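You operate a simulated robot arm through the tools that you are given. There is no shell and no other tool. Be economical: measure what you need, move in short steps, check, and stop when the job is done.

Carry out the task below with a simulated robot arm. There is one attempt and no reset: what you move stays moved.

JOB
Shut the water stand's teal drawer, latch the blue cup on the stand and pour in about 40 ml.
Fine: drawer shut, latch with the water stand lever, then pour into the cup from the small white jug; put the jug back. Set down upright: small white jug.

The check looks at the end state, three seconds after you hand in, the way a careful person would. Anything else that was tipped, shoved, dropped, spilled or broken makes it a failure.

ROBOT AND FRAMES
A 6-joint arm with a two-finger parallel gripper, fixed in place. Base frame: the origin is at the foot of the arm, x ahead of it, y to its left, z up; the work surface is at about z = 0.84. Units: m, degrees, N and s.
With the tool pointing down near the work surface it reaches from about 0.46 to 0.88 m from the base axis. Its first joint turns from -115.0 to 115.0 degrees. Payload 4.2 kg.
Tool frame: the origin (TCP) lies between the finger pads and is the grasp point; the fingertips stand 0.023 m ahead of it; z points along the fingers, y is the line along which they close. Largest opening 0.094 m; finger width 0.038, thickness 0.01; the body of the gripper, 0.054 by 0.096 m, starts 0.039 m behind the TCP.
Orientation is that of the tool frame in the base frame, as [roll, pitch, yaw] about the fixed x, y, z axes, in that order (R = Rz(yaw) Ry(pitch) Rx(roll)). With the fingers straight down and closing along the base's y, the tool's x points along the base's -x, its y along +y and its z along -z.

CONTROLS
- The arm moves only by the tool apply_moves. Its argument "commands" is text: rows parted by semicolons, each of 7 numbers parted by spaces: the shift along the base's x, y, z in m, then the turn, a rotation vector about the base's x, y, z in degrees, then the finger opening in m, from 0 to 0.094. In form: tx ty tz ax ay az gripper; .... A call has 1 to 12 rows; each row is the pose to reach, as a shift and turn from the pose commanded when the call began. Each row takes 0.2 s and may step no farther than 0.05 m and 8.6 degrees from the row before; otherwise, or with a gripper value out of range, the whole call is refused. Where a pose cannot be reached the arm comes as near as it can. A force on the tool above 40 N (or 10 N above the force at the start of the call, whichever is more), or a blocked arm, ends the call early, and 0.2 s more pass. Each finger travels about 0.108 m/s and halts on what it meets, pressing with about 27 N; the grip force reading is that of the motor and also rises with nothing between the fingers. The clock runs only during rows and for 0.2 s after the last one: add rows that repeat a pose to give the fingers time. It gives the time, the measured TCP pose, the force on the tool (base axes), the opening and the grip force at its end, in the units of the frame above (readings bear some noise), with the torque about the TCP (base axes, N m) and any sound that the robot's microphone picked up, and new pictures: "views" is both (left out), scene, wrist or none.
- Cameras (640 x 400 px; columns grow to the right, rows downward): "scene" is fixed at [0.2195, 0.4991, 1.5815]; the picture's right is [-0.83, -0.56, 0.00], its down [-0.37, 0.54, -0.75] and it looks along [0.42, -0.62, -0.66] (base axes); focal length 373 px, centre (320, 200). "wrist" rides on the gripper at [0.086, 0.016, -0.075] in the tool frame; the picture's right is [-0.18, 0.98, 0.00], its down [-0.58, -0.11, -0.81] and it looks along [-0.79, -0.15, 0.59] (tool axes); focal length 243 px, centre (320, 200). There is no depth. A picture from a camera that has moved, and an enlarged one, comes with that camera's place and axes in the base frame and with its lens.
- lift_body(by): slides the trunk up (or, below 0, down) by that many m; the arm rides with it, the base frame stays. It gives what a move gives, with no picture.
- zoom(camera, box): a new picture of the part [left, top, right, bottom] of that camera's present view, enlarged. No time passes.
- close_job(): hands the job in; it is judged then, once.

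Go step by step. Nothing tells you positions but the pictures and the camera data: compare them with the known pose of the tool, close in by small moves and look again before you grip or let go. The budget is 120 turns and 200 pictures, counting those below and the enlarged ones. Unless the task says otherwise, let go and move clear before handing in, and close with one line.

The tools are called after ">>>" by a JSON object that holds its "api" and its "payload". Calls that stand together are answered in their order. apply_moves: Moves the arm, as the interface text tells. Its arguments: {"type":"object","properties":{"commands":{"type":"string"},"views":{"type":"string","enum":["both","scene","wrist","none"]}},"required":["commands"]} The other tools are called the same way: lift_body (by) slides the trunk up or down; zoom (camera, box) takes an enlarged picture of a part of a camera's view; close_job () hands the job in.

At the start:

```text
t: 0.0
eef_pos: [0.496, 0.0843, 1.2259]
orientation: [-180.0, 0.0, 180.0]
ft_force: [0.0, -1.0, -0.7]
torque: [0.0, 0.01, 0.01]
grip_width: 0.0939
grasp_force: 0.2
trunk travel left (down, up): [-0.75, 0.24]
```

scene: 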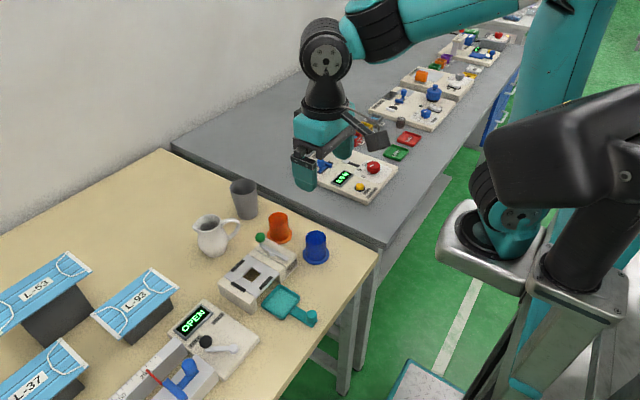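
wrist: 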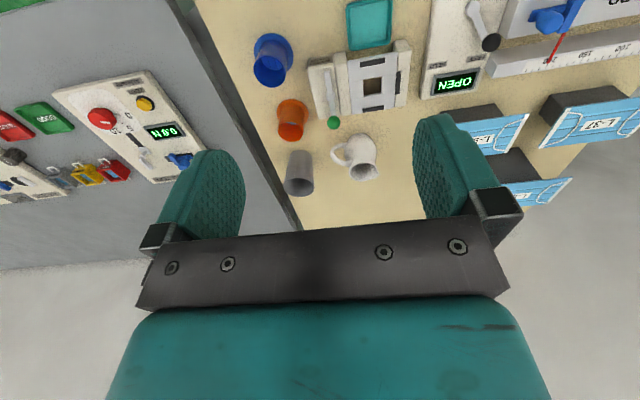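

I see a tan bench with the stand, its open teal drawer, the blue and orange cups, a grey cup and a white jug. I'll zoom in first to measure them.

>>> {"api": "zoom", "payload": {"camera": "scene", "box": [180, 160, 372, 340]}}

>>> {"api": "zoom", "payload": {"camera": "wrist", "box": [230, 0, 500, 210]}}

```text
2.22 times, centred on (276, 250) of scene
camera zoom: at [0.2195, 0.4991, 1.5815], right [-0.83, -0.56, 0.0], down [-0.37, 0.54, -0.75], along [0.42, -0.62, -0.66], focal length 829 px, centre (418, 89)
```

zoom: 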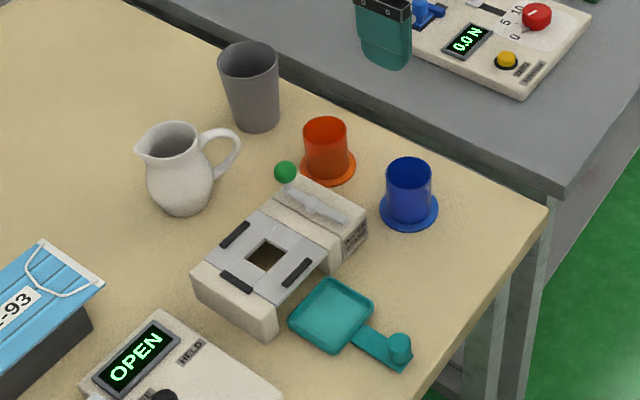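

```text
1.90 times, centred on (365, 105) of wrist
camera zoom: at [0.4099, 0.1003, 1.2999], right [0.18, 0.98, 0.0], down [0.58, -0.11, 0.81], along [0.79, -0.15, -0.59], focal length 462 px, centre (234, 381)
```

zoom: 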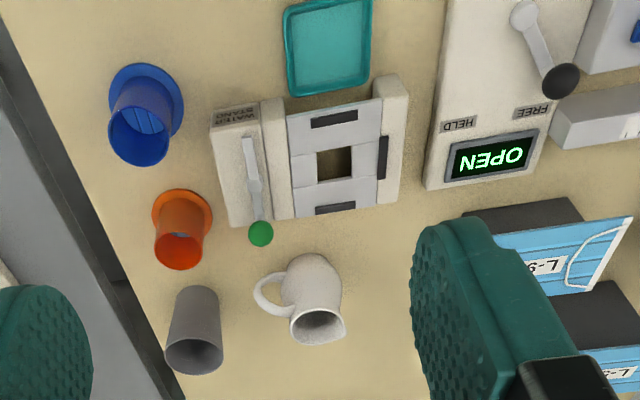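

>>> {"api": "zoom", "payload": {"camera": "wrist", "box": [270, 0, 420, 110]}}

>>> {"api": "zoom", "payload": {"camera": "scene", "box": [210, 200, 330, 330]}}

>>> {"api": "zoom", "payload": {"camera": "scene", "box": [80, 280, 280, 400]}}

```text
3.64 times, centred on (345, 55) of wrist
camera zoom: at [0.4099, 0.1003, 1.2999], right [0.18, 0.98, 0.0], down [0.58, -0.11, 0.81], along [0.79, -0.15, -0.59], focal length 882 px, centre (229, 727)
```

zoom: 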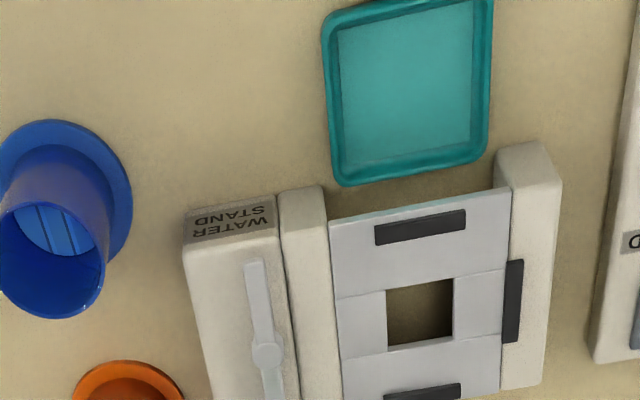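

```text
3.08 times, centred on (270, 265) of scene
camera zoom: at [0.2195, 0.4991, 1.5815], right [-0.83, -0.56, 0.0], down [-0.37, 0.54, -0.75], along [0.42, -0.62, -0.66], focal length 1148 px, centre (474, 0)
```

zoom: 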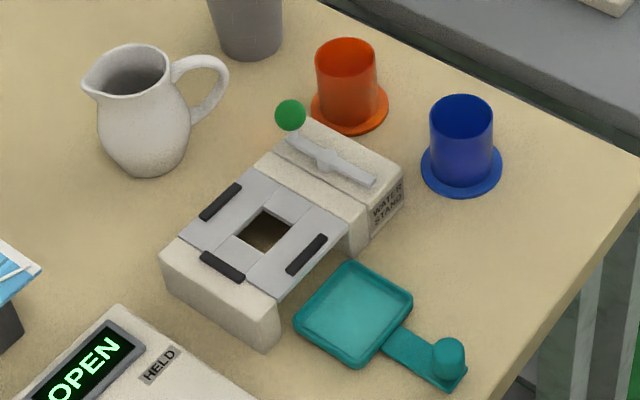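

```text
3.20 times, centred on (180, 340) of scene
camera zoom: at [0.2195, 0.4991, 1.5815], right [-0.83, -0.56, 0.0], down [-0.37, 0.54, -0.75], along [0.42, -0.62, -0.66], focal length 1194 px, centre (768, -248)
```

zoom: 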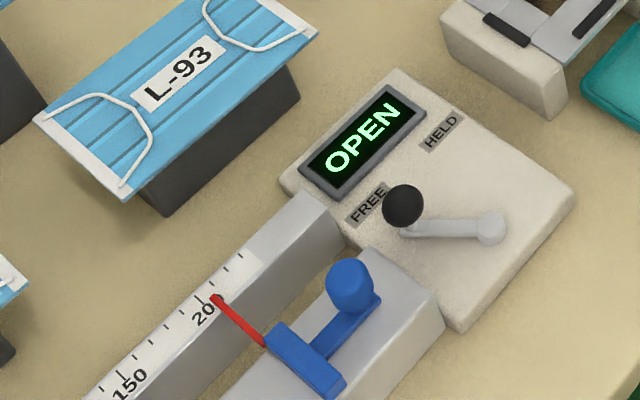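

The cups, jug and stand are located: the drawer opens towards −x, with its knob near (0.48, 0.146). I'll move above the knob and look.

>>> {"api": "apply_moves", "payload": {"commands": "-0.003 0.01 -0.045 0 0 0 0.06; -0.006 0.02 -0.09 0 0 0 0.06; -0.009 0.03 -0.135 0 0 0 0.06; -0.012 0.04 -0.18 0 0 0 0.06; -0.015 0.05 -0.225 0 0 0 0.06; -0.017 0.062 -0.27 0 0 0 0.06; -0.017 0.062 -0.27 0 0 0 0.06"}}

```text
t: 1.6
eef_pos: [0.4784, 0.1459, 0.9556]
orientation: [179.9, 0.0, 179.9]
ft_force: [-0.7, -0.2, -0.1]
torque: [0.02, 0.01, -0.01]
grip_width: 0.0603
grasp_force: 0.0
trunk travel left (down, up): [-0.75, 0.24]
camera wrist: at [0.3924, 0.1627, 1.0295], right [0.19, 0.98, 0.0], down [0.58, -0.11, 0.81], along [0.79, -0.15, -0.59], focal length 243 px, centre (320, 200)
```

scene: 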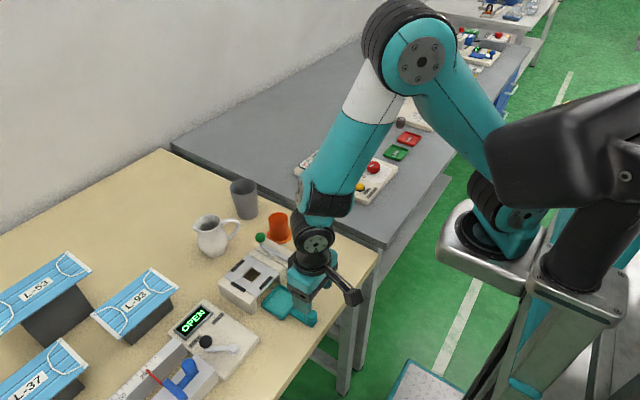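
wrist: 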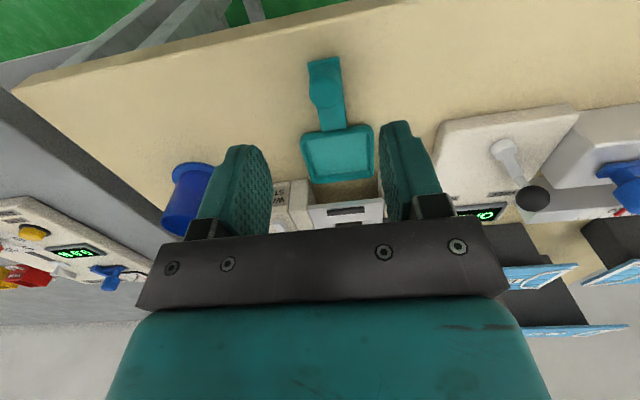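

>>> {"api": "zoom", "payload": {"camera": "wrist", "box": [260, 40, 400, 240]}}

>>> {"api": "zoom", "payload": {"camera": "scene", "box": [200, 220, 360, 330]}}

```text
2.00 times, centred on (330, 140) of wrist
camera zoom: at [0.3924, 0.1627, 1.0295], right [0.19, 0.98, 0.0], down [0.58, -0.11, 0.81], along [0.79, -0.15, -0.59], focal length 485 px, centre (300, 320)
```

zoom: 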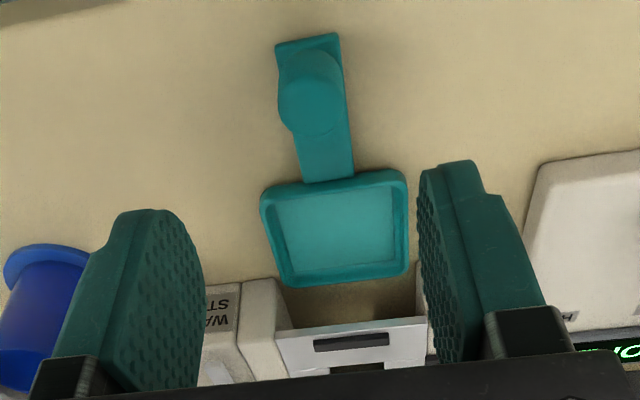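

```text
3.64 times, centred on (280, 275) of scene
camera zoom: at [0.2195, 0.4991, 1.5815], right [-0.83, -0.56, 0.0], down [-0.37, 0.54, -0.75], along [0.42, -0.62, -0.66], focal length 1357 px, centre (466, -73)
```

zoom: 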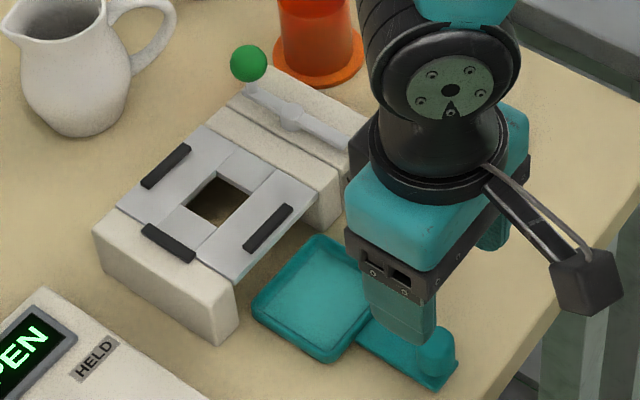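

Knob centre is about (0.481, 0.150). I'll lower around it and close.

>>> {"api": "apply_moves", "payload": {"commands": "0.003 0.004 -0.04 0 0 0 0.06; 0.003 0.004 -0.079 0 0 0 0.06; 0.003 0.004 -0.079 0 0 0 0.0; 0.003 0.004 -0.079 0 0 0 0.0; 0.003 0.004 -0.079 0 0 0 0.0"}}

```text
t: 2.8
eef_pos: [0.4816, 0.1497, 0.8766]
orientation: [-180.0, 0.0, 180.0]
ft_force: [0.0, 0.8, -2.0]
torque: [0.03, -0.18, -0.02]
grip_width: 0.0222
grasp_force: 44.9
trunk travel left (down, up): [-0.75, 0.24]
camera wrist: at [0.3959, 0.166, 0.9507], right [0.18, 0.98, 0.0], down [0.58, -0.11, 0.81], along [0.79, -0.15, -0.59], focal length 243 px, centre (320, 200)
```

scene: 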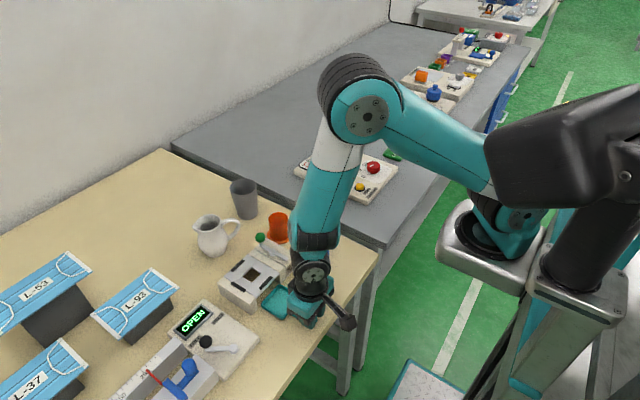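
wrist: 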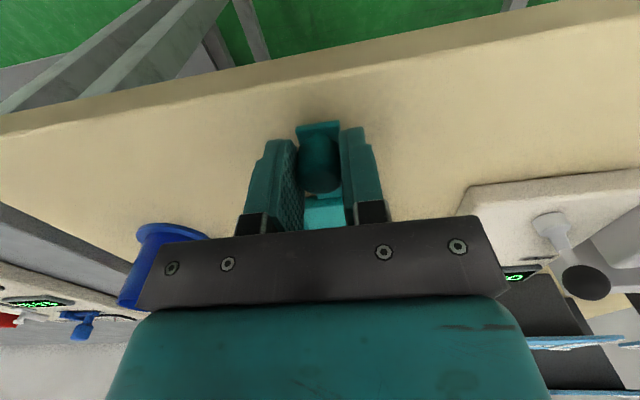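

Gripped. I'll push the drawer in by 0.06, then check.

>>> {"api": "apply_moves", "payload": {"commands": "0.015 0 0 0 0 0 0; 0.03 0 0 0 0 0 0; 0.045 0 0 0 0 0 0; 0.06 0 0 0 0 0 0", "views": "scene"}}

>>> {"api": "zoom", "payload": {"camera": "scene", "box": [200, 220, 360, 330]}}

```text
t: 3.8
eef_pos: [0.5424, 0.15, 0.8763]
orientation: [179.9, -0.1, -180.0]
ft_force: [-0.1, -2.9, 3.7]
torque: [0.01, -0.01, -0.14]
grip_width: 0.0221
grasp_force: 45.0
trunk travel left (down, up): [-0.75, 0.24]
```

scene: 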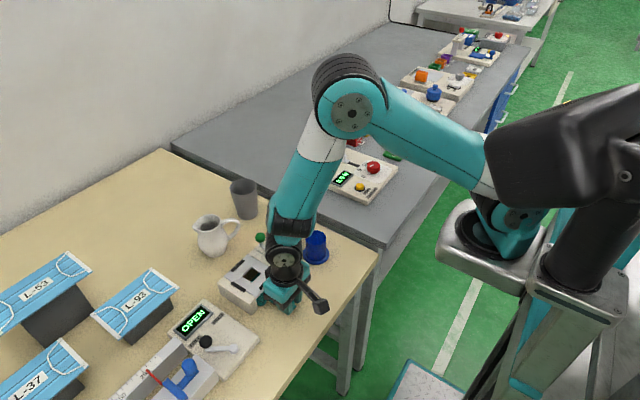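

```text
3.64 times, centred on (280, 275) of scene
camera zoom: at [0.2195, 0.4991, 1.5815], right [-0.83, -0.56, 0.0], down [-0.37, 0.54, -0.75], along [0.42, -0.62, -0.66], focal length 1357 px, centre (466, -73)
```

zoom: 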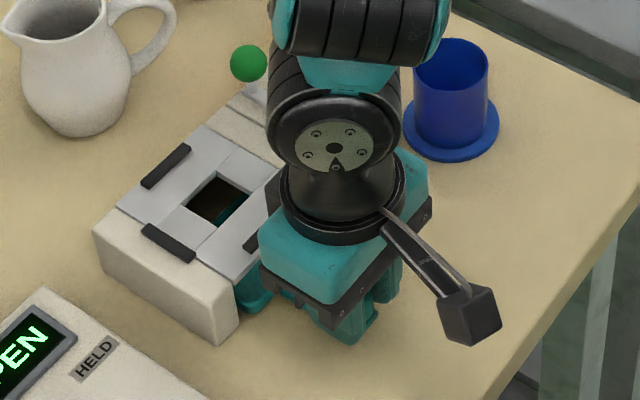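

>>> {"api": "apply_moves", "payload": {"commands": "0.008 0 0 0 0 0 0; 0.014 0 0 0 0 0 0; 0.020 0 0 0 0 0 0; 0.026 0 0 0 0 0 0; 0.032 0 0 0 0 0 0", "views": "scene"}}

>>> {"api": "zoom", "payload": {"camera": "scene", "box": [200, 220, 360, 330]}}

```text
t: 5.0
eef_pos: [0.5679, 0.15, 0.8766]
orientation: [-179.8, -0.6, -179.8]
ft_force: [-37.0, -1.2, 2.5]
torque: [-0.02, 0.92, -0.01]
grip_width: 0.0225
grasp_force: 45.1
trunk travel left (down, up): [-0.75, 0.24]
```

scene: 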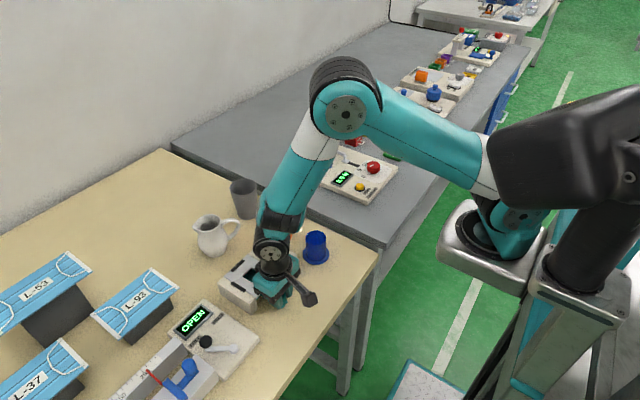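

```text
3.64 times, centred on (280, 275) of scene
camera zoom: at [0.2195, 0.4991, 1.5815], right [-0.83, -0.56, 0.0], down [-0.37, 0.54, -0.75], along [0.42, -0.62, -0.66], focal length 1357 px, centre (466, -73)
```

zoom: 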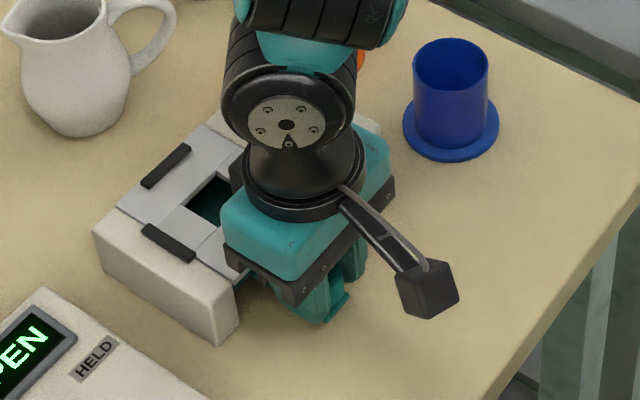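

Blocked with 37 N at x = 0.568. I'll let go, rise and check whether the drawer is fully shut.

>>> {"api": "apply_moves", "payload": {"commands": "-0.005 0 0 0 0 0 0; -0.005 0 0 0 0 0 0.05; -0.005 0 0 0 0 0 0.05; -0.005 0 0.045 0 0 0 0.05; -0.03 0 0.09 0 0 0 0.05; -0.06 -0.04 0.09 0 0 0 0.05; -0.06 -0.08 0.12 0 0 0 0.05;-0.06 -0.12 0.14 0 0 0 0.06"}}

>>> {"api": "zoom", "payload": {"camera": "scene", "box": [200, 220, 360, 330]}}

```text
refused: row 5 steps farther than a row can; nothing moved
```

```text
3.64 times, centred on (280, 275) of scene
camera zoom: at [0.2195, 0.4991, 1.5815], right [-0.83, -0.56, 0.0], down [-0.37, 0.54, -0.75], along [0.42, -0.62, -0.66], focal length 1357 px, centre (466, -73)
```

zoom: 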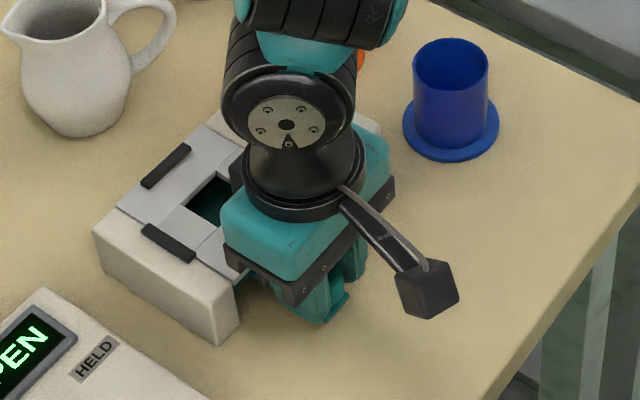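

>>> {"api": "apply_moves", "payload": {"commands": "-0.005 0 0 0 0 0 0.05; -0.005 0 0 0 0 0 0.05; -0.005 0 0.04 0 0 0 0.05; -0.02 0 0.08 0 0 0 0.05; -0.05 -0.02 0.1 0 0 0 0.05; -0.06 -0.06 0.12 0 0 0 0.05;-0.06 -0.1 0.14 0 0 0 0.06;-0.06 -0.12 0.14 0 0 0 0.06"}}

>>> {"api": "zoom", "payload": {"camera": "scene", "box": [200, 220, 360, 330]}}

```text
t: 6.8
eef_pos: [0.5133, 0.0296, 1.0164]
orientation: [180.0, 0.0, 180.0]
ft_force: [0.2, -0.4, 0.0]
torque: [-0.02, -0.01, 0.01]
grip_width: 0.0598
grasp_force: 0.1
trunk travel left (down, up): [-0.75, 0.24]
camera wrist: at [0.428, 0.0453, 1.0911], right [0.18, 0.98, 0.0], down [0.58, -0.11, 0.81], along [0.79, -0.15, -0.59], focal length 243 px, centre (320, 200)
```

scene: 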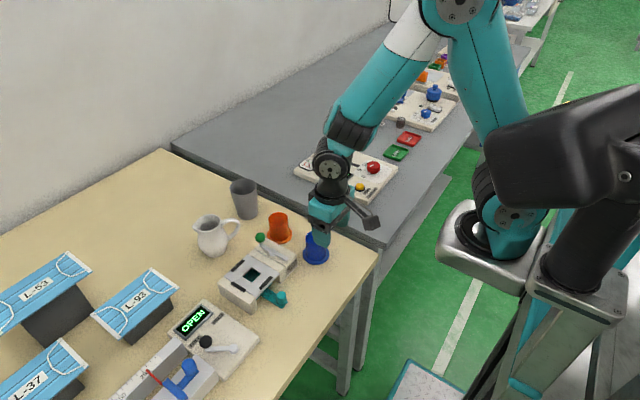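
wrist: 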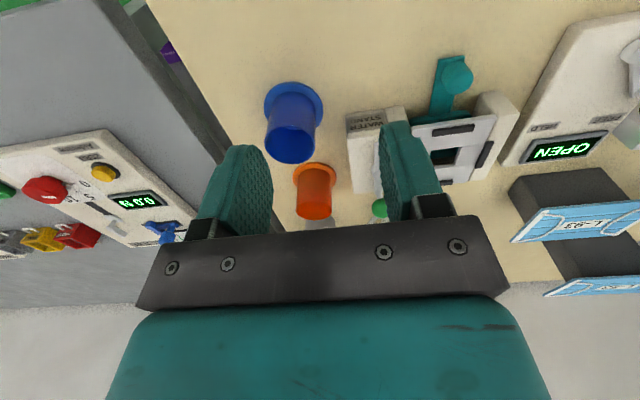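

```text
3.64 times, centred on (280, 275) of scene
camera zoom: at [0.2195, 0.4991, 1.5815], right [-0.83, -0.56, 0.0], down [-0.37, 0.54, -0.75], along [0.42, -0.62, -0.66], focal length 1357 px, centre (466, -73)
```

zoom: 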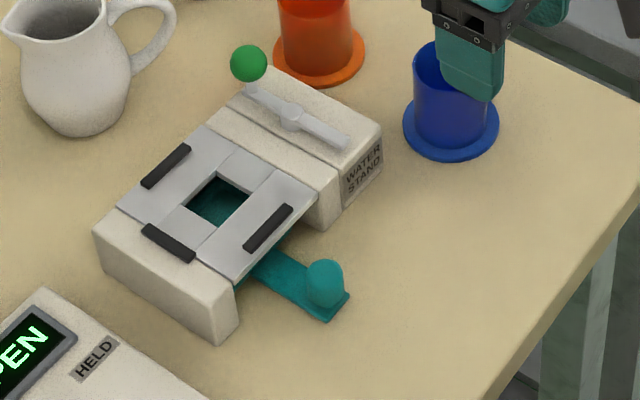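

The drawer is in: the tray sits centred under the hole, and the torque put the contact at the knob, so it was the drawer's end stop. Next I grip the blue cup at (0.578, −0.013).

>>> {"api": "apply_moves", "payload": {"commands": "0.035 -0.021 0 0 0 0 0.085; 0.065 -0.0425 0 0 0 0 0.085; 0.065 -0.0425 -0.045 0 0 0 0.085; 0.065 -0.0425 -0.07 0 0 0 0.085; 0.065 -0.0425 -0.07 0 0 0 0.085"}}

>>> {"api": "zoom", "payload": {"camera": "wrist", "box": [180, 40, 440, 240]}}

```text
t: 8.0
eef_pos: [0.5775, -0.0135, 0.9469]
orientation: [180.0, 0.0, 180.0]
ft_force: [-0.4, -0.1, -0.5]
torque: [0.01, -0.03, 0.01]
grip_width: 0.0851
grasp_force: 0.1
trunk travel left (down, up): [-0.75, 0.24]
camera wrist: at [0.4921, 0.0038, 1.0212], right [0.18, 0.98, 0.0], down [0.58, -0.11, 0.81], along [0.79, -0.15, -0.59], focal length 243 px, centre (320, 200)
```

scene: 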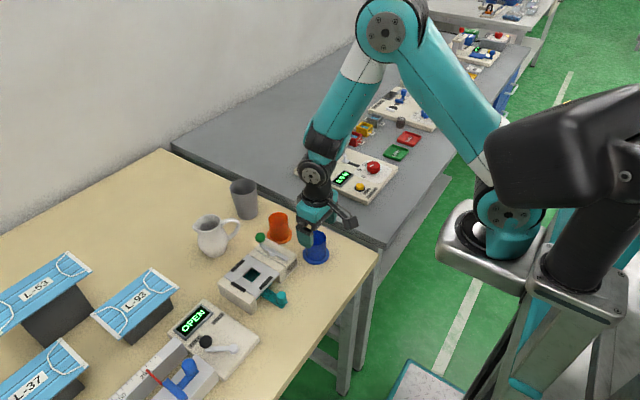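
wrist: 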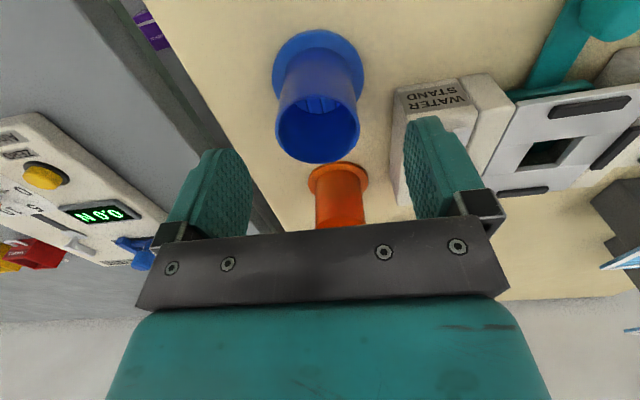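

```text
2.00 times, centred on (310, 140) of wrist
camera zoom: at [0.4921, 0.0038, 1.0212], right [0.18, 0.98, 0.0], down [0.58, -0.11, 0.81], along [0.79, -0.15, -0.59], focal length 485 px, centre (340, 320)
```

zoom: 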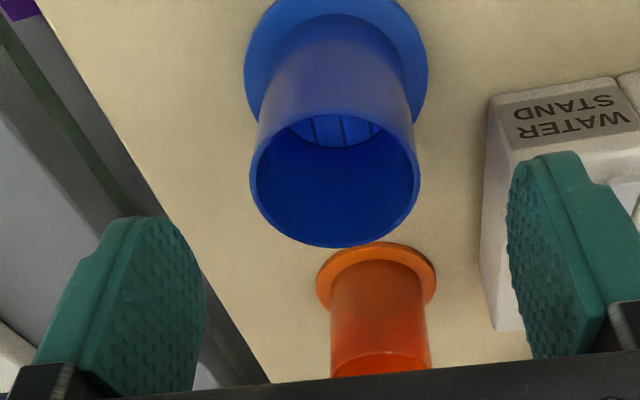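

>>> {"api": "apply_moves", "payload": {"commands": "-0.002 0 -0.02 0 0 0 0.074; -0.002 0 -0.045 0 0 0 0.074; -0.002 0 -0.06 0 0 0 0.074; -0.002 0 -0.06 0 0 0 0.03; -0.002 0 -0.06 0 0 0 0.03; -0.002 0 -0.06 0 0 0 0.03", "views": "wrist"}}

```text
t: 9.4
eef_pos: [0.5763, -0.0122, 0.8866]
orientation: [-180.0, 0.0, -180.0]
ft_force: [0.3, -0.4, -0.5]
torque: [0.02, -0.03, -0.03]
grip_width: 0.0504
grasp_force: 27.0
trunk travel left (down, up): [-0.75, 0.24]
camera wrist: at [0.4912, 0.0034, 0.9611], right [0.18, 0.98, 0.0], down [0.58, -0.11, 0.81], along [0.79, -0.15, -0.59], focal length 243 px, centre (320, 200)
```

wrist: 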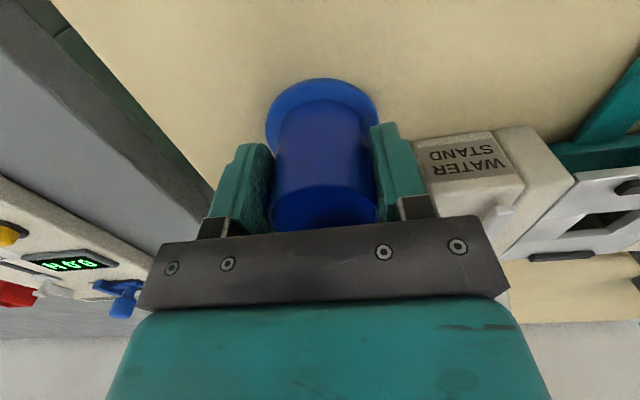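

Cup gripped (0.050). I'll lift it and carry it over the stand, then re-measure the stand before lowering.

>>> {"api": "apply_moves", "payload": {"commands": "0 0 0.04 0 0 0 0.03; 0 0 0.08 0 0 0 0.03; 0 0 0.115 0 0 0 0.03; 0.015 0.04 0.115 0 0 0 0.03; 0.03 0.08 0.115 0 0 0 0.03; 0.045 0.12 0.115 0 0 0 0.03; 0.06 0.15 0.115 0 0 0 0.03; 0.0665 0.163 0.115 0 0 0 0.03; 0.0665 0.163 0.115 0 0 0 0.03"}}

>>> {"api": "zoom", "payload": {"camera": "scene", "box": [190, 190, 340, 320]}}

>>> {"api": "zoom", "payload": {"camera": "wrist", "box": [200, 40, 440, 240]}}

```text
t: 11.4
eef_pos: [0.6441, 0.1501, 1.0012]
orientation: [-180.0, 0.1, -180.0]
ft_force: [-0.5, 0.2, 0.2]
torque: [-0.01, 0.02, -0.02]
grip_width: 0.0502
grasp_force: 27.0
trunk travel left (down, up): [-0.75, 0.24]
camera wrist: at [0.5573, 0.1665, 1.0751], right [0.18, 0.98, 0.0], down [0.58, -0.11, 0.81], along [0.79, -0.15, -0.59], focal length 243 px, centre (320, 200)
```

scene: 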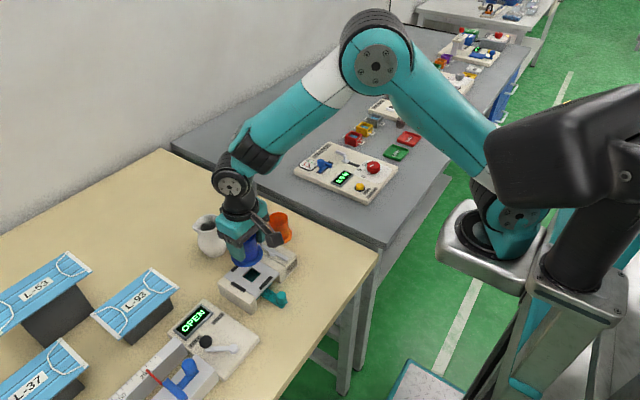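
wrist: 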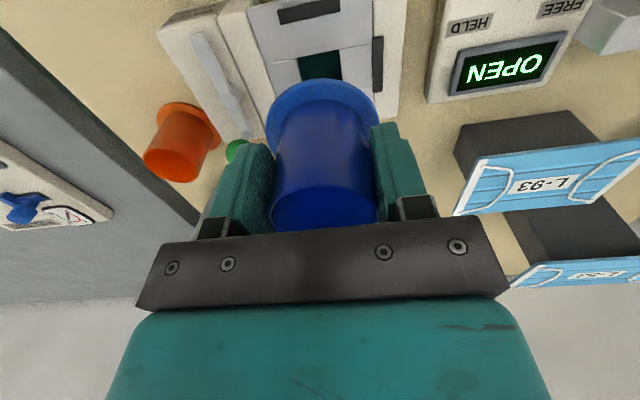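

```text
3.08 times, centred on (265, 255) of scene
camera zoom: at [0.2195, 0.4991, 1.5815], right [-0.83, -0.56, 0.0], down [-0.37, 0.54, -0.75], along [0.42, -0.62, -0.66], focal length 1148 px, centre (489, 31)
```

zoom: 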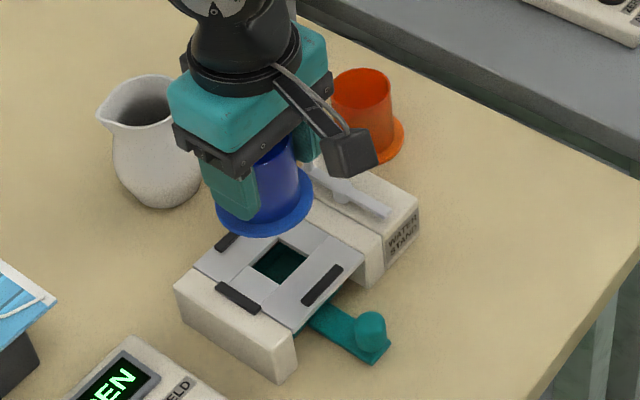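

```text
2.00 times, centred on (320, 140) of wrist
camera zoom: at [0.5573, 0.1665, 1.0751], right [0.18, 0.98, 0.0], down [0.58, -0.11, 0.81], along [0.79, -0.15, -0.59], focal length 485 px, centre (320, 320)
```

zoom: 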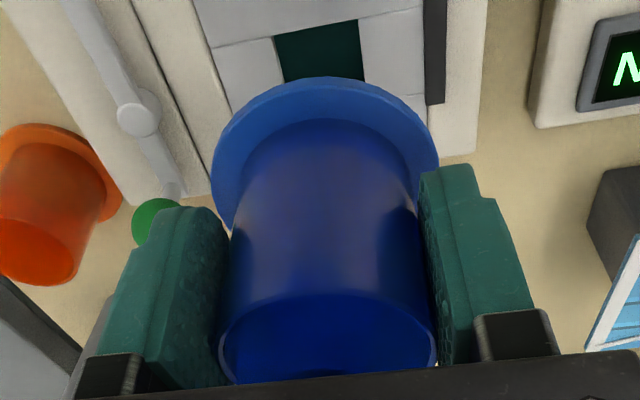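

The cup is centred over the hole (0.644, 0.1505). I'll lower it to just above the plate.

>>> {"api": "apply_moves", "payload": {"commands": "0 0.0005 -0.03 0 0 0 0.03; 0 0.0005 -0.052 0 0 0 0.03; 0 0.0005 -0.052 0 0 0 0.03", "views": "scene"}}

>>> {"api": "zoom", "payload": {"camera": "scene", "box": [200, 220, 320, 320]}}

```text
t: 12.2
eef_pos: [0.6428, 0.1519, 0.9495]
orientation: [-180.0, -0.1, -179.9]
ft_force: [0.6, 0.4, -0.3]
torque: [0.03, -0.01, 0.02]
grip_width: 0.0507
grasp_force: 26.6
trunk travel left (down, up): [-0.75, 0.24]
```

scene: 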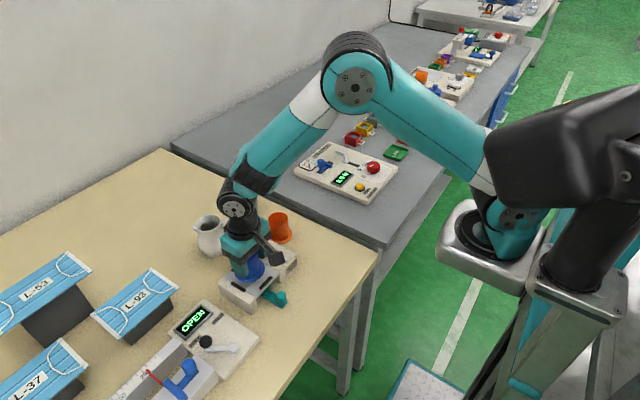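

```text
4.00 times, centred on (260, 270) of scene
camera zoom: at [0.2195, 0.4991, 1.5815], right [-0.83, -0.56, 0.0], down [-0.37, 0.54, -0.75], along [0.42, -0.62, -0.66], focal length 1493 px, centre (560, -80)
```

zoom: 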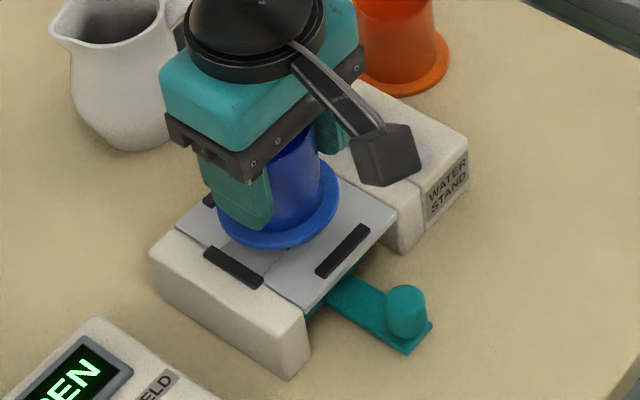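

>>> {"api": "apply_moves", "payload": {"commands": "0.0005 -0.001 -0.005 0 0 0 0.03; 0.0005 -0.001 -0.009 0 0 0 0.03; 0.0005 -0.001 -0.012 0 0 0 0.03", "views": "scene"}}

>>> {"api": "zoom", "payload": {"camera": "scene", "box": [200, 220, 320, 320]}}

```text
t: 13.0
eef_pos: [0.6439, 0.1501, 0.9379]
orientation: [180.0, 0.0, 180.0]
ft_force: [-0.7, 0.6, -0.3]
torque: [0.03, 0.02, 0.0]
grip_width: 0.0505
grasp_force: 26.5
trunk travel left (down, up): [-0.75, 0.24]
```

scene: 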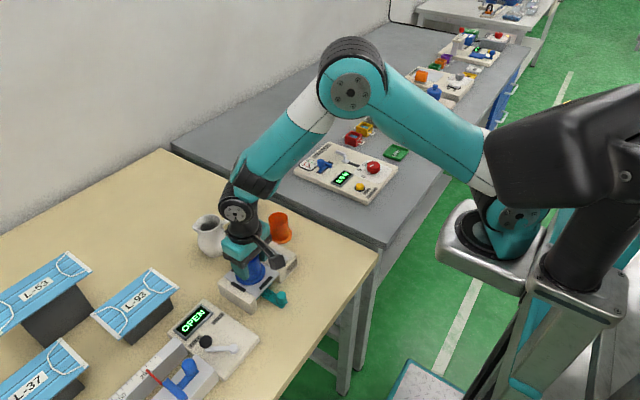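

```text
4.00 times, centred on (260, 270) of scene
camera zoom: at [0.2195, 0.4991, 1.5815], right [-0.83, -0.56, 0.0], down [-0.37, 0.54, -0.75], along [0.42, -0.62, -0.66], focal length 1493 px, centre (560, -80)
```

zoom: 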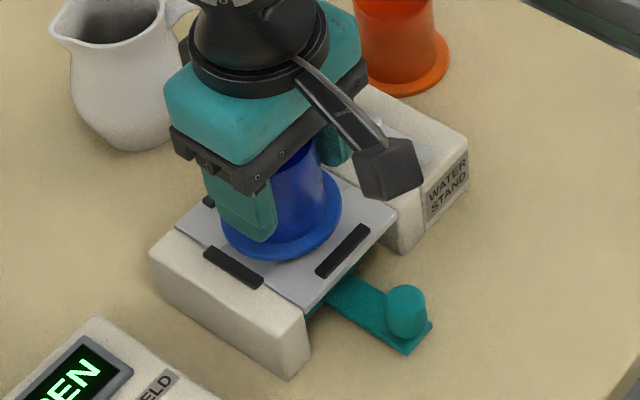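

>>> {"api": "apply_moves", "payload": {"commands": "0.0003 0.0002 -0.002 0 0 0 0.03; 0.0003 0.0002 -0.004 0 0 0 0.03", "views": "none"}}

```text
t: 13.6
eef_pos: [0.6431, 0.1499, 0.9337]
orientation: [179.9, 0.1, 179.9]
ft_force: [0.1, -0.5, 0.2]
torque: [-0.01, -0.02, -0.02]
grip_width: 0.0505
grasp_force: 26.8
trunk travel left (down, up): [-0.75, 0.24]
```

>>> {"api": "apply_moves", "payload": {"commands": "0.0003 0.0002 -0.002 0 0 0 0.03; 0.0003 0.0002 -0.003 0 0 0 0.03", "views": "none"}}

```text
t: 14.2
eef_pos: [0.6436, 0.1498, 0.9337]
orientation: [180.0, 0.1, -180.0]
ft_force: [-2.4, -0.6, 17.5]
torque: [-0.32, 0.31, 0.03]
grip_width: 0.0501
grasp_force: 27.0
trunk travel left (down, up): [-0.75, 0.24]
```

Contact: the cup is on the plate (17 N). I'll open a little and rise.

>>> {"api": "apply_moves", "payload": {"commands": "0 0 0.002 0 0 0 0.03; 0 0 0.002 0 0 0 0.064; 0 0 0.002 0 0 0 0.064; 0 0 0.04 0 0 0 0.064; 0 0 0.08 0 0 0 0.064; -0.04 0 0.1 0 0 0 0.064; -0.08 0 0.12 0 0 0 0.064; -0.1 -0.04 0.13 0 0 0 0.064; -0.1 -0.08 0.13 0 0 0 0.064"}}

>>> {"api": "zoom", "payload": {"camera": "scene", "box": [200, 210, 320, 310]}}

>>> {"api": "zoom", "payload": {"camera": "wrist", "box": [300, 40, 540, 240]}}

```text
t: 16.2
eef_pos: [0.5443, 0.0698, 1.0616]
orientation: [-180.0, 0.0, -179.9]
ft_force: [0.1, 0.5, -0.4]
torque: [0.0, 0.02, 0.0]
grip_width: 0.064
grasp_force: 0.1
trunk travel left (down, up): [-0.75, 0.24]
camera wrist: at [0.459, 0.0866, 1.1353], right [0.18, 0.98, 0.0], down [0.58, -0.11, 0.81], along [0.79, -0.15, -0.59], focal length 243 px, centre (320, 200)
```

scene: 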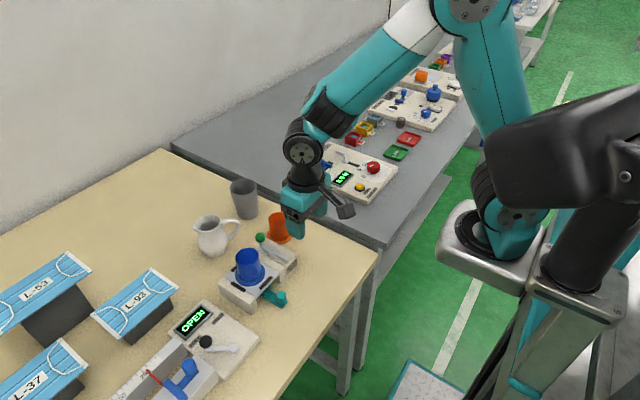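
wrist: 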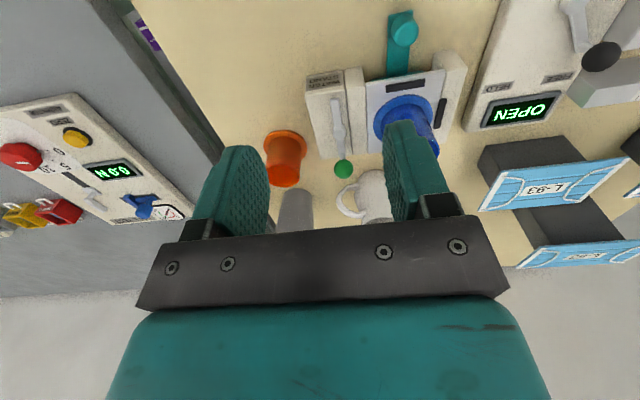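

```text
4.00 times, centred on (260, 260) of scene
camera zoom: at [0.2195, 0.4991, 1.5815], right [-0.83, -0.56, 0.0], down [-0.37, 0.54, -0.75], along [0.42, -0.62, -0.66], focal length 1493 px, centre (560, -40)
```

zoom: 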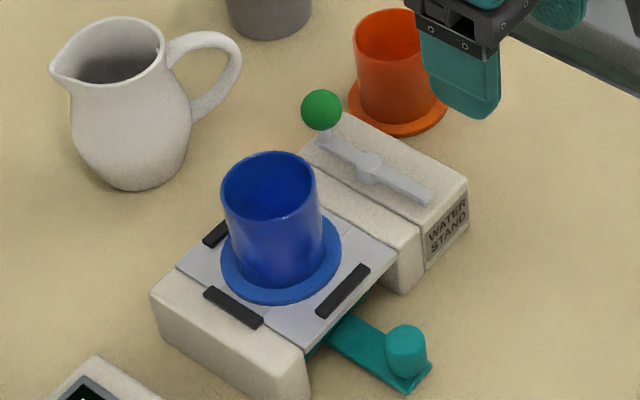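

```text
2.00 times, centred on (420, 140) of wrist
camera zoom: at [0.459, 0.0866, 1.1353], right [0.18, 0.98, 0.0], down [0.58, -0.11, 0.81], along [0.79, -0.15, -0.59], focal length 485 px, centre (120, 320)
```

zoom: 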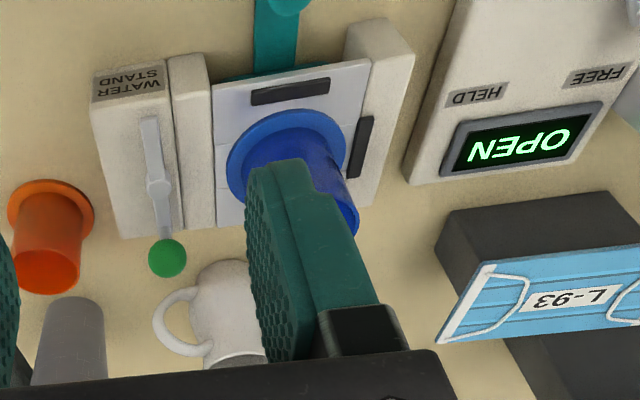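

Cup sits flat and centred. The lever pivots at about (0.643, 0.0755), with its green ball at (0.678, 0.074, 0.927). I'll move above the ball.

>>> {"api": "apply_moves", "payload": {"commands": "0.045 0.002 0 0 0 0 0.05; 0.09 0.004 0 0 0 0 0.05; 0.134 0.0048 0 0 0 0 0.05; 0.134 0.0048 -0.045 0 0 0 0.05; 0.134 0.0048 -0.085 0 0 0 0.05; 0.134 0.0048 -0.085 0 0 0 0.05"}}

>>> {"api": "zoom", "payload": {"camera": "wrist", "box": [200, 40, 440, 240]}}

>>> {"api": "zoom", "payload": {"camera": "scene", "box": [200, 200, 320, 300]}}

```text
t: 17.6
eef_pos: [0.6764, 0.0754, 0.9756]
orientation: [-180.0, 0.0, 180.0]
ft_force: [0.6, -0.2, -0.2]
torque: [0.01, -0.02, 0.02]
grip_width: 0.0499
grasp_force: 0.0
trunk travel left (down, up): [-0.75, 0.24]
camera wrist: at [0.5923, 0.0909, 1.0496], right [0.18, 0.98, 0.0], down [0.58, -0.11, 0.81], along [0.79, -0.15, -0.59], focal length 243 px, centre (320, 200)
```

scene: 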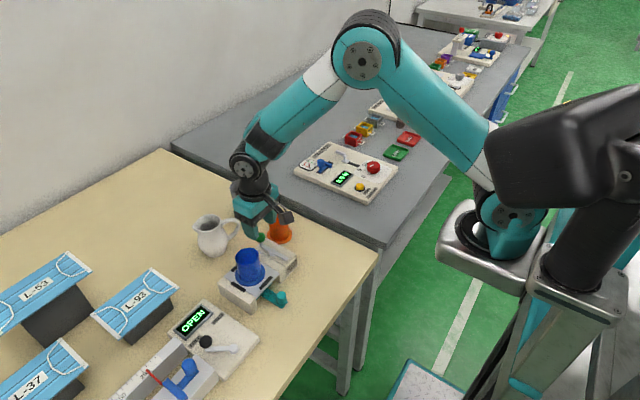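
wrist: 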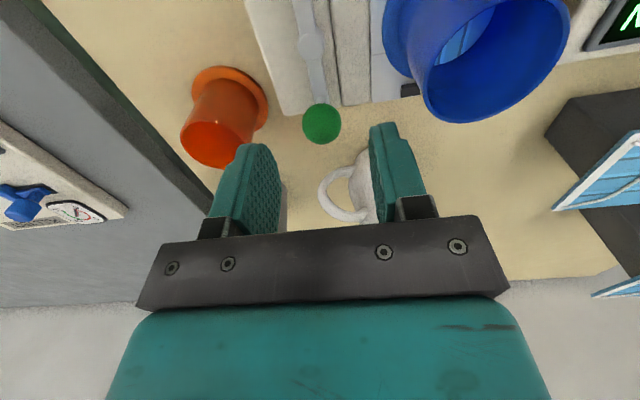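

```text
2.00 times, centred on (320, 140) of wrist
camera zoom: at [0.5923, 0.0909, 1.0496], right [0.18, 0.98, 0.0], down [0.58, -0.11, 0.81], along [0.79, -0.15, -0.59], focal length 485 px, centre (320, 320)
```

zoom: 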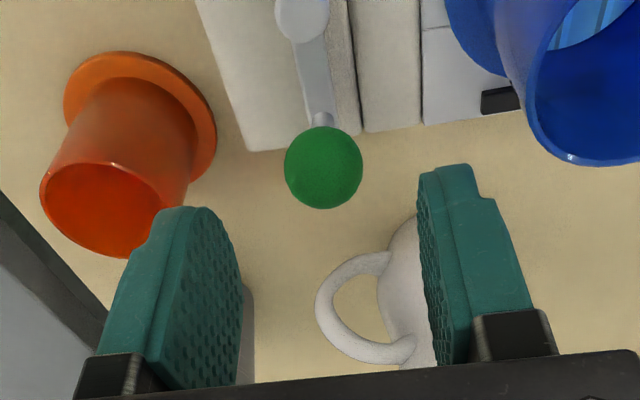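

```text
4.00 times, centred on (260, 250) of scene
camera zoom: at [0.2195, 0.4991, 1.5815], right [-0.83, -0.56, 0.0], down [-0.37, 0.54, -0.75], along [0.42, -0.62, -0.66], focal length 1493 px, centre (560, 0)
```

zoom: 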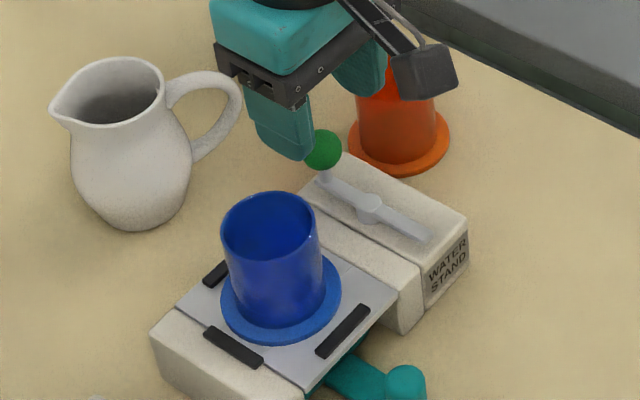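

>>> {"api": "apply_moves", "payload": {"commands": "0.002 -0.0003 -0.025 0 0 0 0.05; 0.002 -0.0003 -0.045 0 0 0 0.05; 0.002 -0.0003 -0.045 0 0 0 0.01; 0.002 -0.0003 -0.045 0 0 0 0.01; 0.002 -0.0003 -0.045 0 0 0 0.01"}}

>>> {"api": "zoom", "payload": {"camera": "wrist", "box": [200, 40, 440, 240]}}

```text
t: 18.8
eef_pos: [0.6808, 0.0739, 0.9318]
orientation: [-179.9, 0.0, 179.9]
ft_force: [2.4, 1.0, -2.5]
torque: [0.03, -0.24, 0.0]
grip_width: 0.0244
grasp_force: 45.1
trunk travel left (down, up): [-0.75, 0.24]
camera wrist: at [0.5945, 0.0908, 1.0046], right [0.18, 0.98, 0.0], down [0.58, -0.11, 0.81], along [0.79, -0.15, -0.59], focal length 243 px, centre (320, 200)
```

scene: 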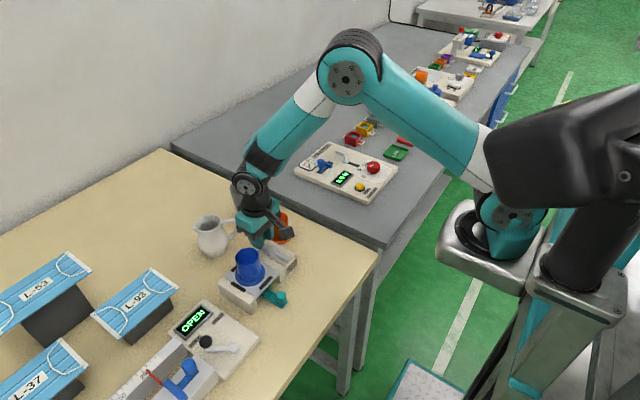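
wrist: 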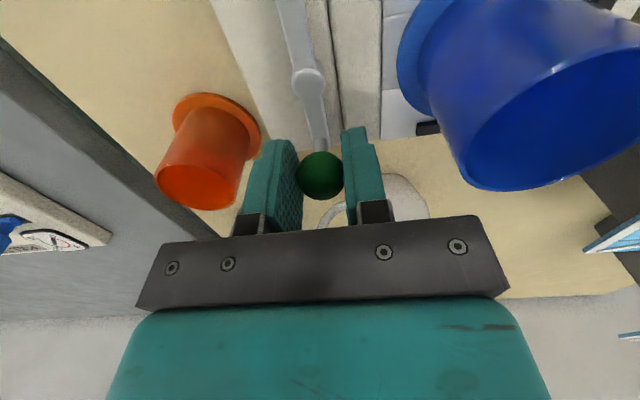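

```text
2.00 times, centred on (320, 140) of wrist
camera zoom: at [0.5945, 0.0908, 1.0046], right [0.18, 0.98, 0.0], down [0.58, -0.11, 0.81], along [0.79, -0.15, -0.59], focal length 485 px, centre (320, 320)
```

zoom: 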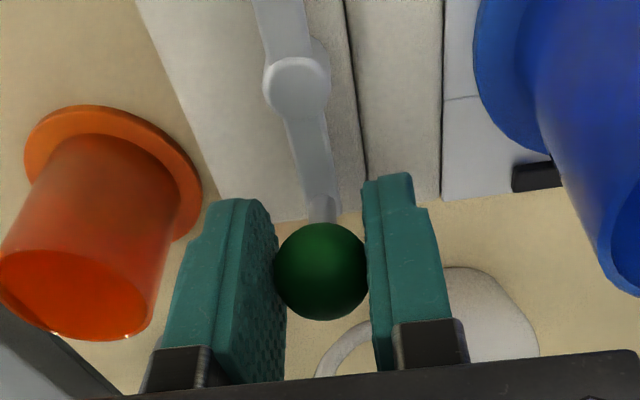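

Ball held. I'll try a small turn towards −y along the arc.

>>> {"api": "apply_moves", "payload": {"commands": "-0.0005 -0.005 0 0 0 0 0.01; -0.0013 -0.0098 0 0 0 0 0.01; -0.003 -0.0145 0 0 0 0 0.01; -0.005 -0.019 0 0 0 0 0.01", "views": "wrist"}}

```text
t: 19.8
eef_pos: [0.6751, 0.0564, 0.931]
orientation: [-180.0, -0.1, 180.0]
ft_force: [4.3, 13.7, 2.7]
torque: [0.11, -0.11, -0.39]
grip_width: 0.0243
grasp_force: 44.9
trunk travel left (down, up): [-0.75, 0.24]
camera wrist: at [0.5893, 0.0729, 1.005], right [0.18, 0.98, 0.0], down [0.58, -0.11, 0.81], along [0.79, -0.15, -0.59], focal length 243 px, centre (320, 200)
```

wrist: 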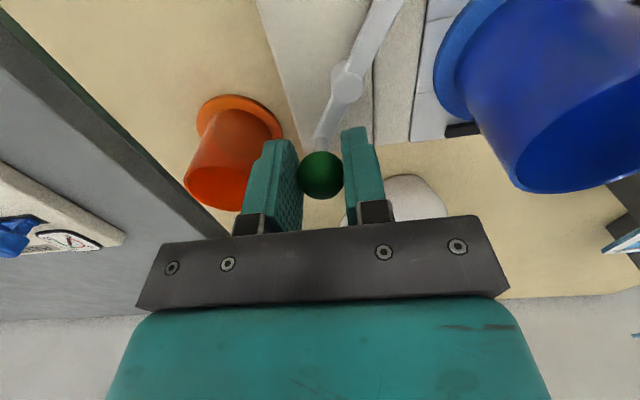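

It turns. I'll continue along the arc.

>>> {"api": "apply_moves", "payload": {"commands": "-0.003 -0.004 0 0 0 0 0.01; -0.006 -0.008 0 0 0 0 0.01; -0.010 -0.011 0 0 0 0 0.01; -0.014 -0.014 0 0 0 0 0.01; -0.0185 -0.0162 0 0 0 0 0.01; -0.023 -0.0177 0 0 0 0 0.01; -0.028 -0.0185 0 0 0 0 0.01; -0.033 -0.019 0 0 0 0 0.01"}}

>>> {"api": "zoom", "payload": {"camera": "scene", "box": [200, 200, 320, 300]}}

```text
t: 21.6
eef_pos: [0.6471, 0.0403, 0.9321]
orientation: [179.4, 0.5, -179.9]
ft_force: [8.2, 13.4, -12.1]
torque: [0.03, 0.12, 0.09]
grip_width: 0.0244
grasp_force: 45.3
trunk travel left (down, up): [-0.75, 0.24]
stopped in row 8: the force on the tool passed its limit at 42 N (the readings are from after the stop); the commanded pose is now the measured one
camera wrist: at [0.5598, 0.0557, 1.0044], right [0.18, 0.98, 0.01], down [0.58, -0.11, 0.81], along [0.8, -0.14, -0.59], focal length 243 px, centre (320, 200)
```

scene: 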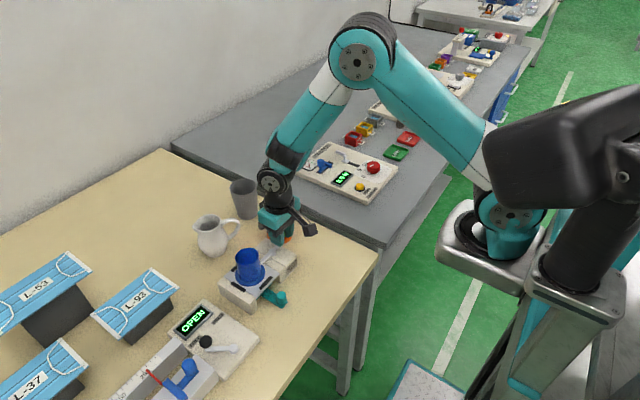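
wrist: 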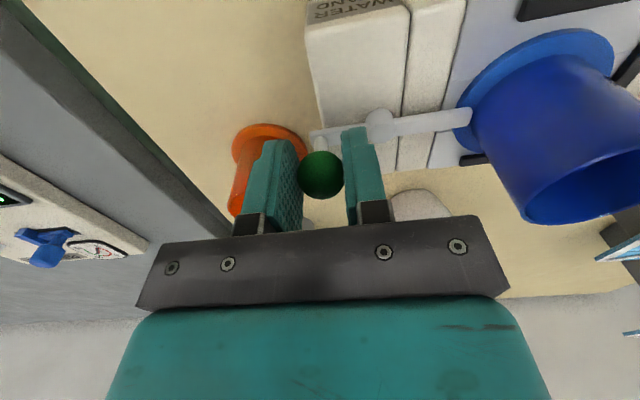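

```text
4.00 times, centred on (260, 250) of scene
camera zoom: at [0.2195, 0.4991, 1.5815], right [-0.83, -0.56, 0.0], down [-0.37, 0.54, -0.75], along [0.42, -0.62, -0.66], focal length 1493 px, centre (560, 0)
```

zoom: 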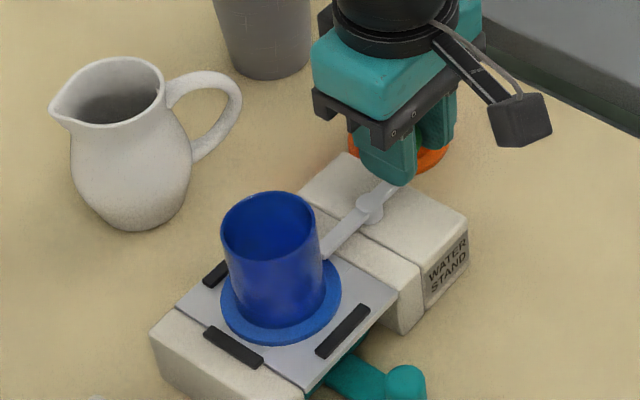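

The lever is about 90° round, against a stop, with its tongue over the cup's flange. I'll release and look.

>>> {"api": "apply_moves", "payload": {"commands": "0 0 0 0 0 0 0.05; 0 0 0 0 0 0 0.05; 0 0 0.04 0 0 0 0.05; 0 0 0.085 0 0 0 0.05; -0.04 -0.01 0.1 0 0 0 0.05; -0.08 0 0.12 0 0 0 0.05; -0.12 0.02 0.14 0 0 0 0.05; -0.12 0.02 0.14 0 0 0 0.05"}}

>>> {"api": "zoom", "payload": {"camera": "scene", "box": [200, 200, 320, 300]}}

>>> {"api": "zoom", "payload": {"camera": "wrist", "box": [280, 20, 520, 220]}}

```text
t: 23.4
eef_pos: [0.5256, 0.0575, 1.0717]
orientation: [179.7, 0.4, 180.0]
ft_force: [1.1, -0.2, 0.3]
torque: [0.0, 0.02, 0.02]
grip_width: 0.0497
grasp_force: 0.0
trunk travel left (down, up): [-0.75, 0.24]
camera wrist: at [0.4398, 0.0729, 1.1461], right [0.18, 0.98, 0.01], down [0.58, -0.11, 0.81], along [0.8, -0.14, -0.59], focal length 243 px, centre (320, 200)
```

scene: 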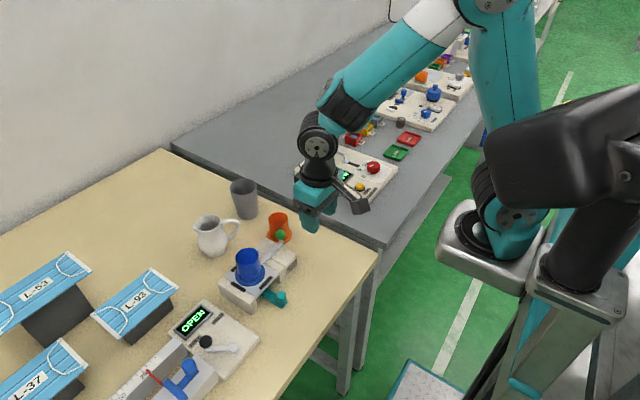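
wrist: 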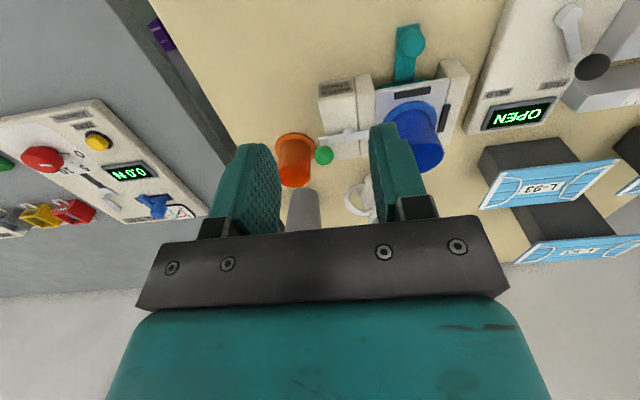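

```text
4.00 times, centred on (260, 250) of scene
camera zoom: at [0.2195, 0.4991, 1.5815], right [-0.83, -0.56, 0.0], down [-0.37, 0.54, -0.75], along [0.42, -0.62, -0.66], focal length 1493 px, centre (560, 0)
```

zoom: 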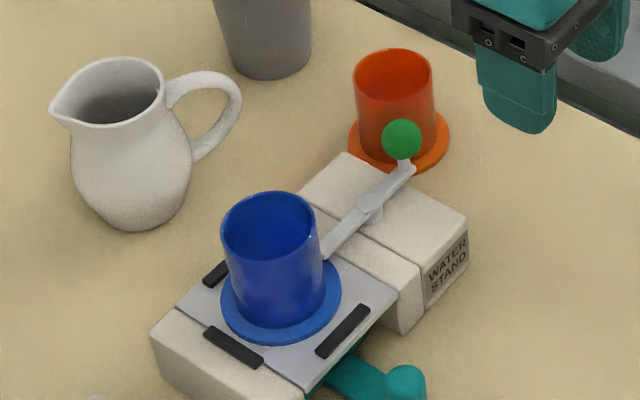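

```text
2.00 times, centred on (400, 120) of wrist
camera zoom: at [0.4398, 0.0729, 1.1461], right [0.18, 0.98, 0.01], down [0.58, -0.11, 0.81], along [0.8, -0.14, -0.59], focal length 485 px, centre (160, 360)
```

zoom: 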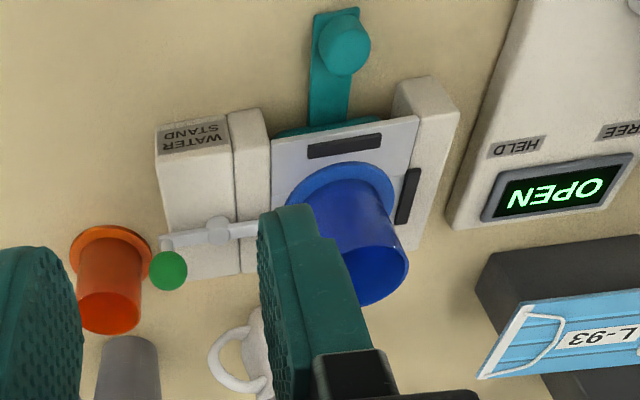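

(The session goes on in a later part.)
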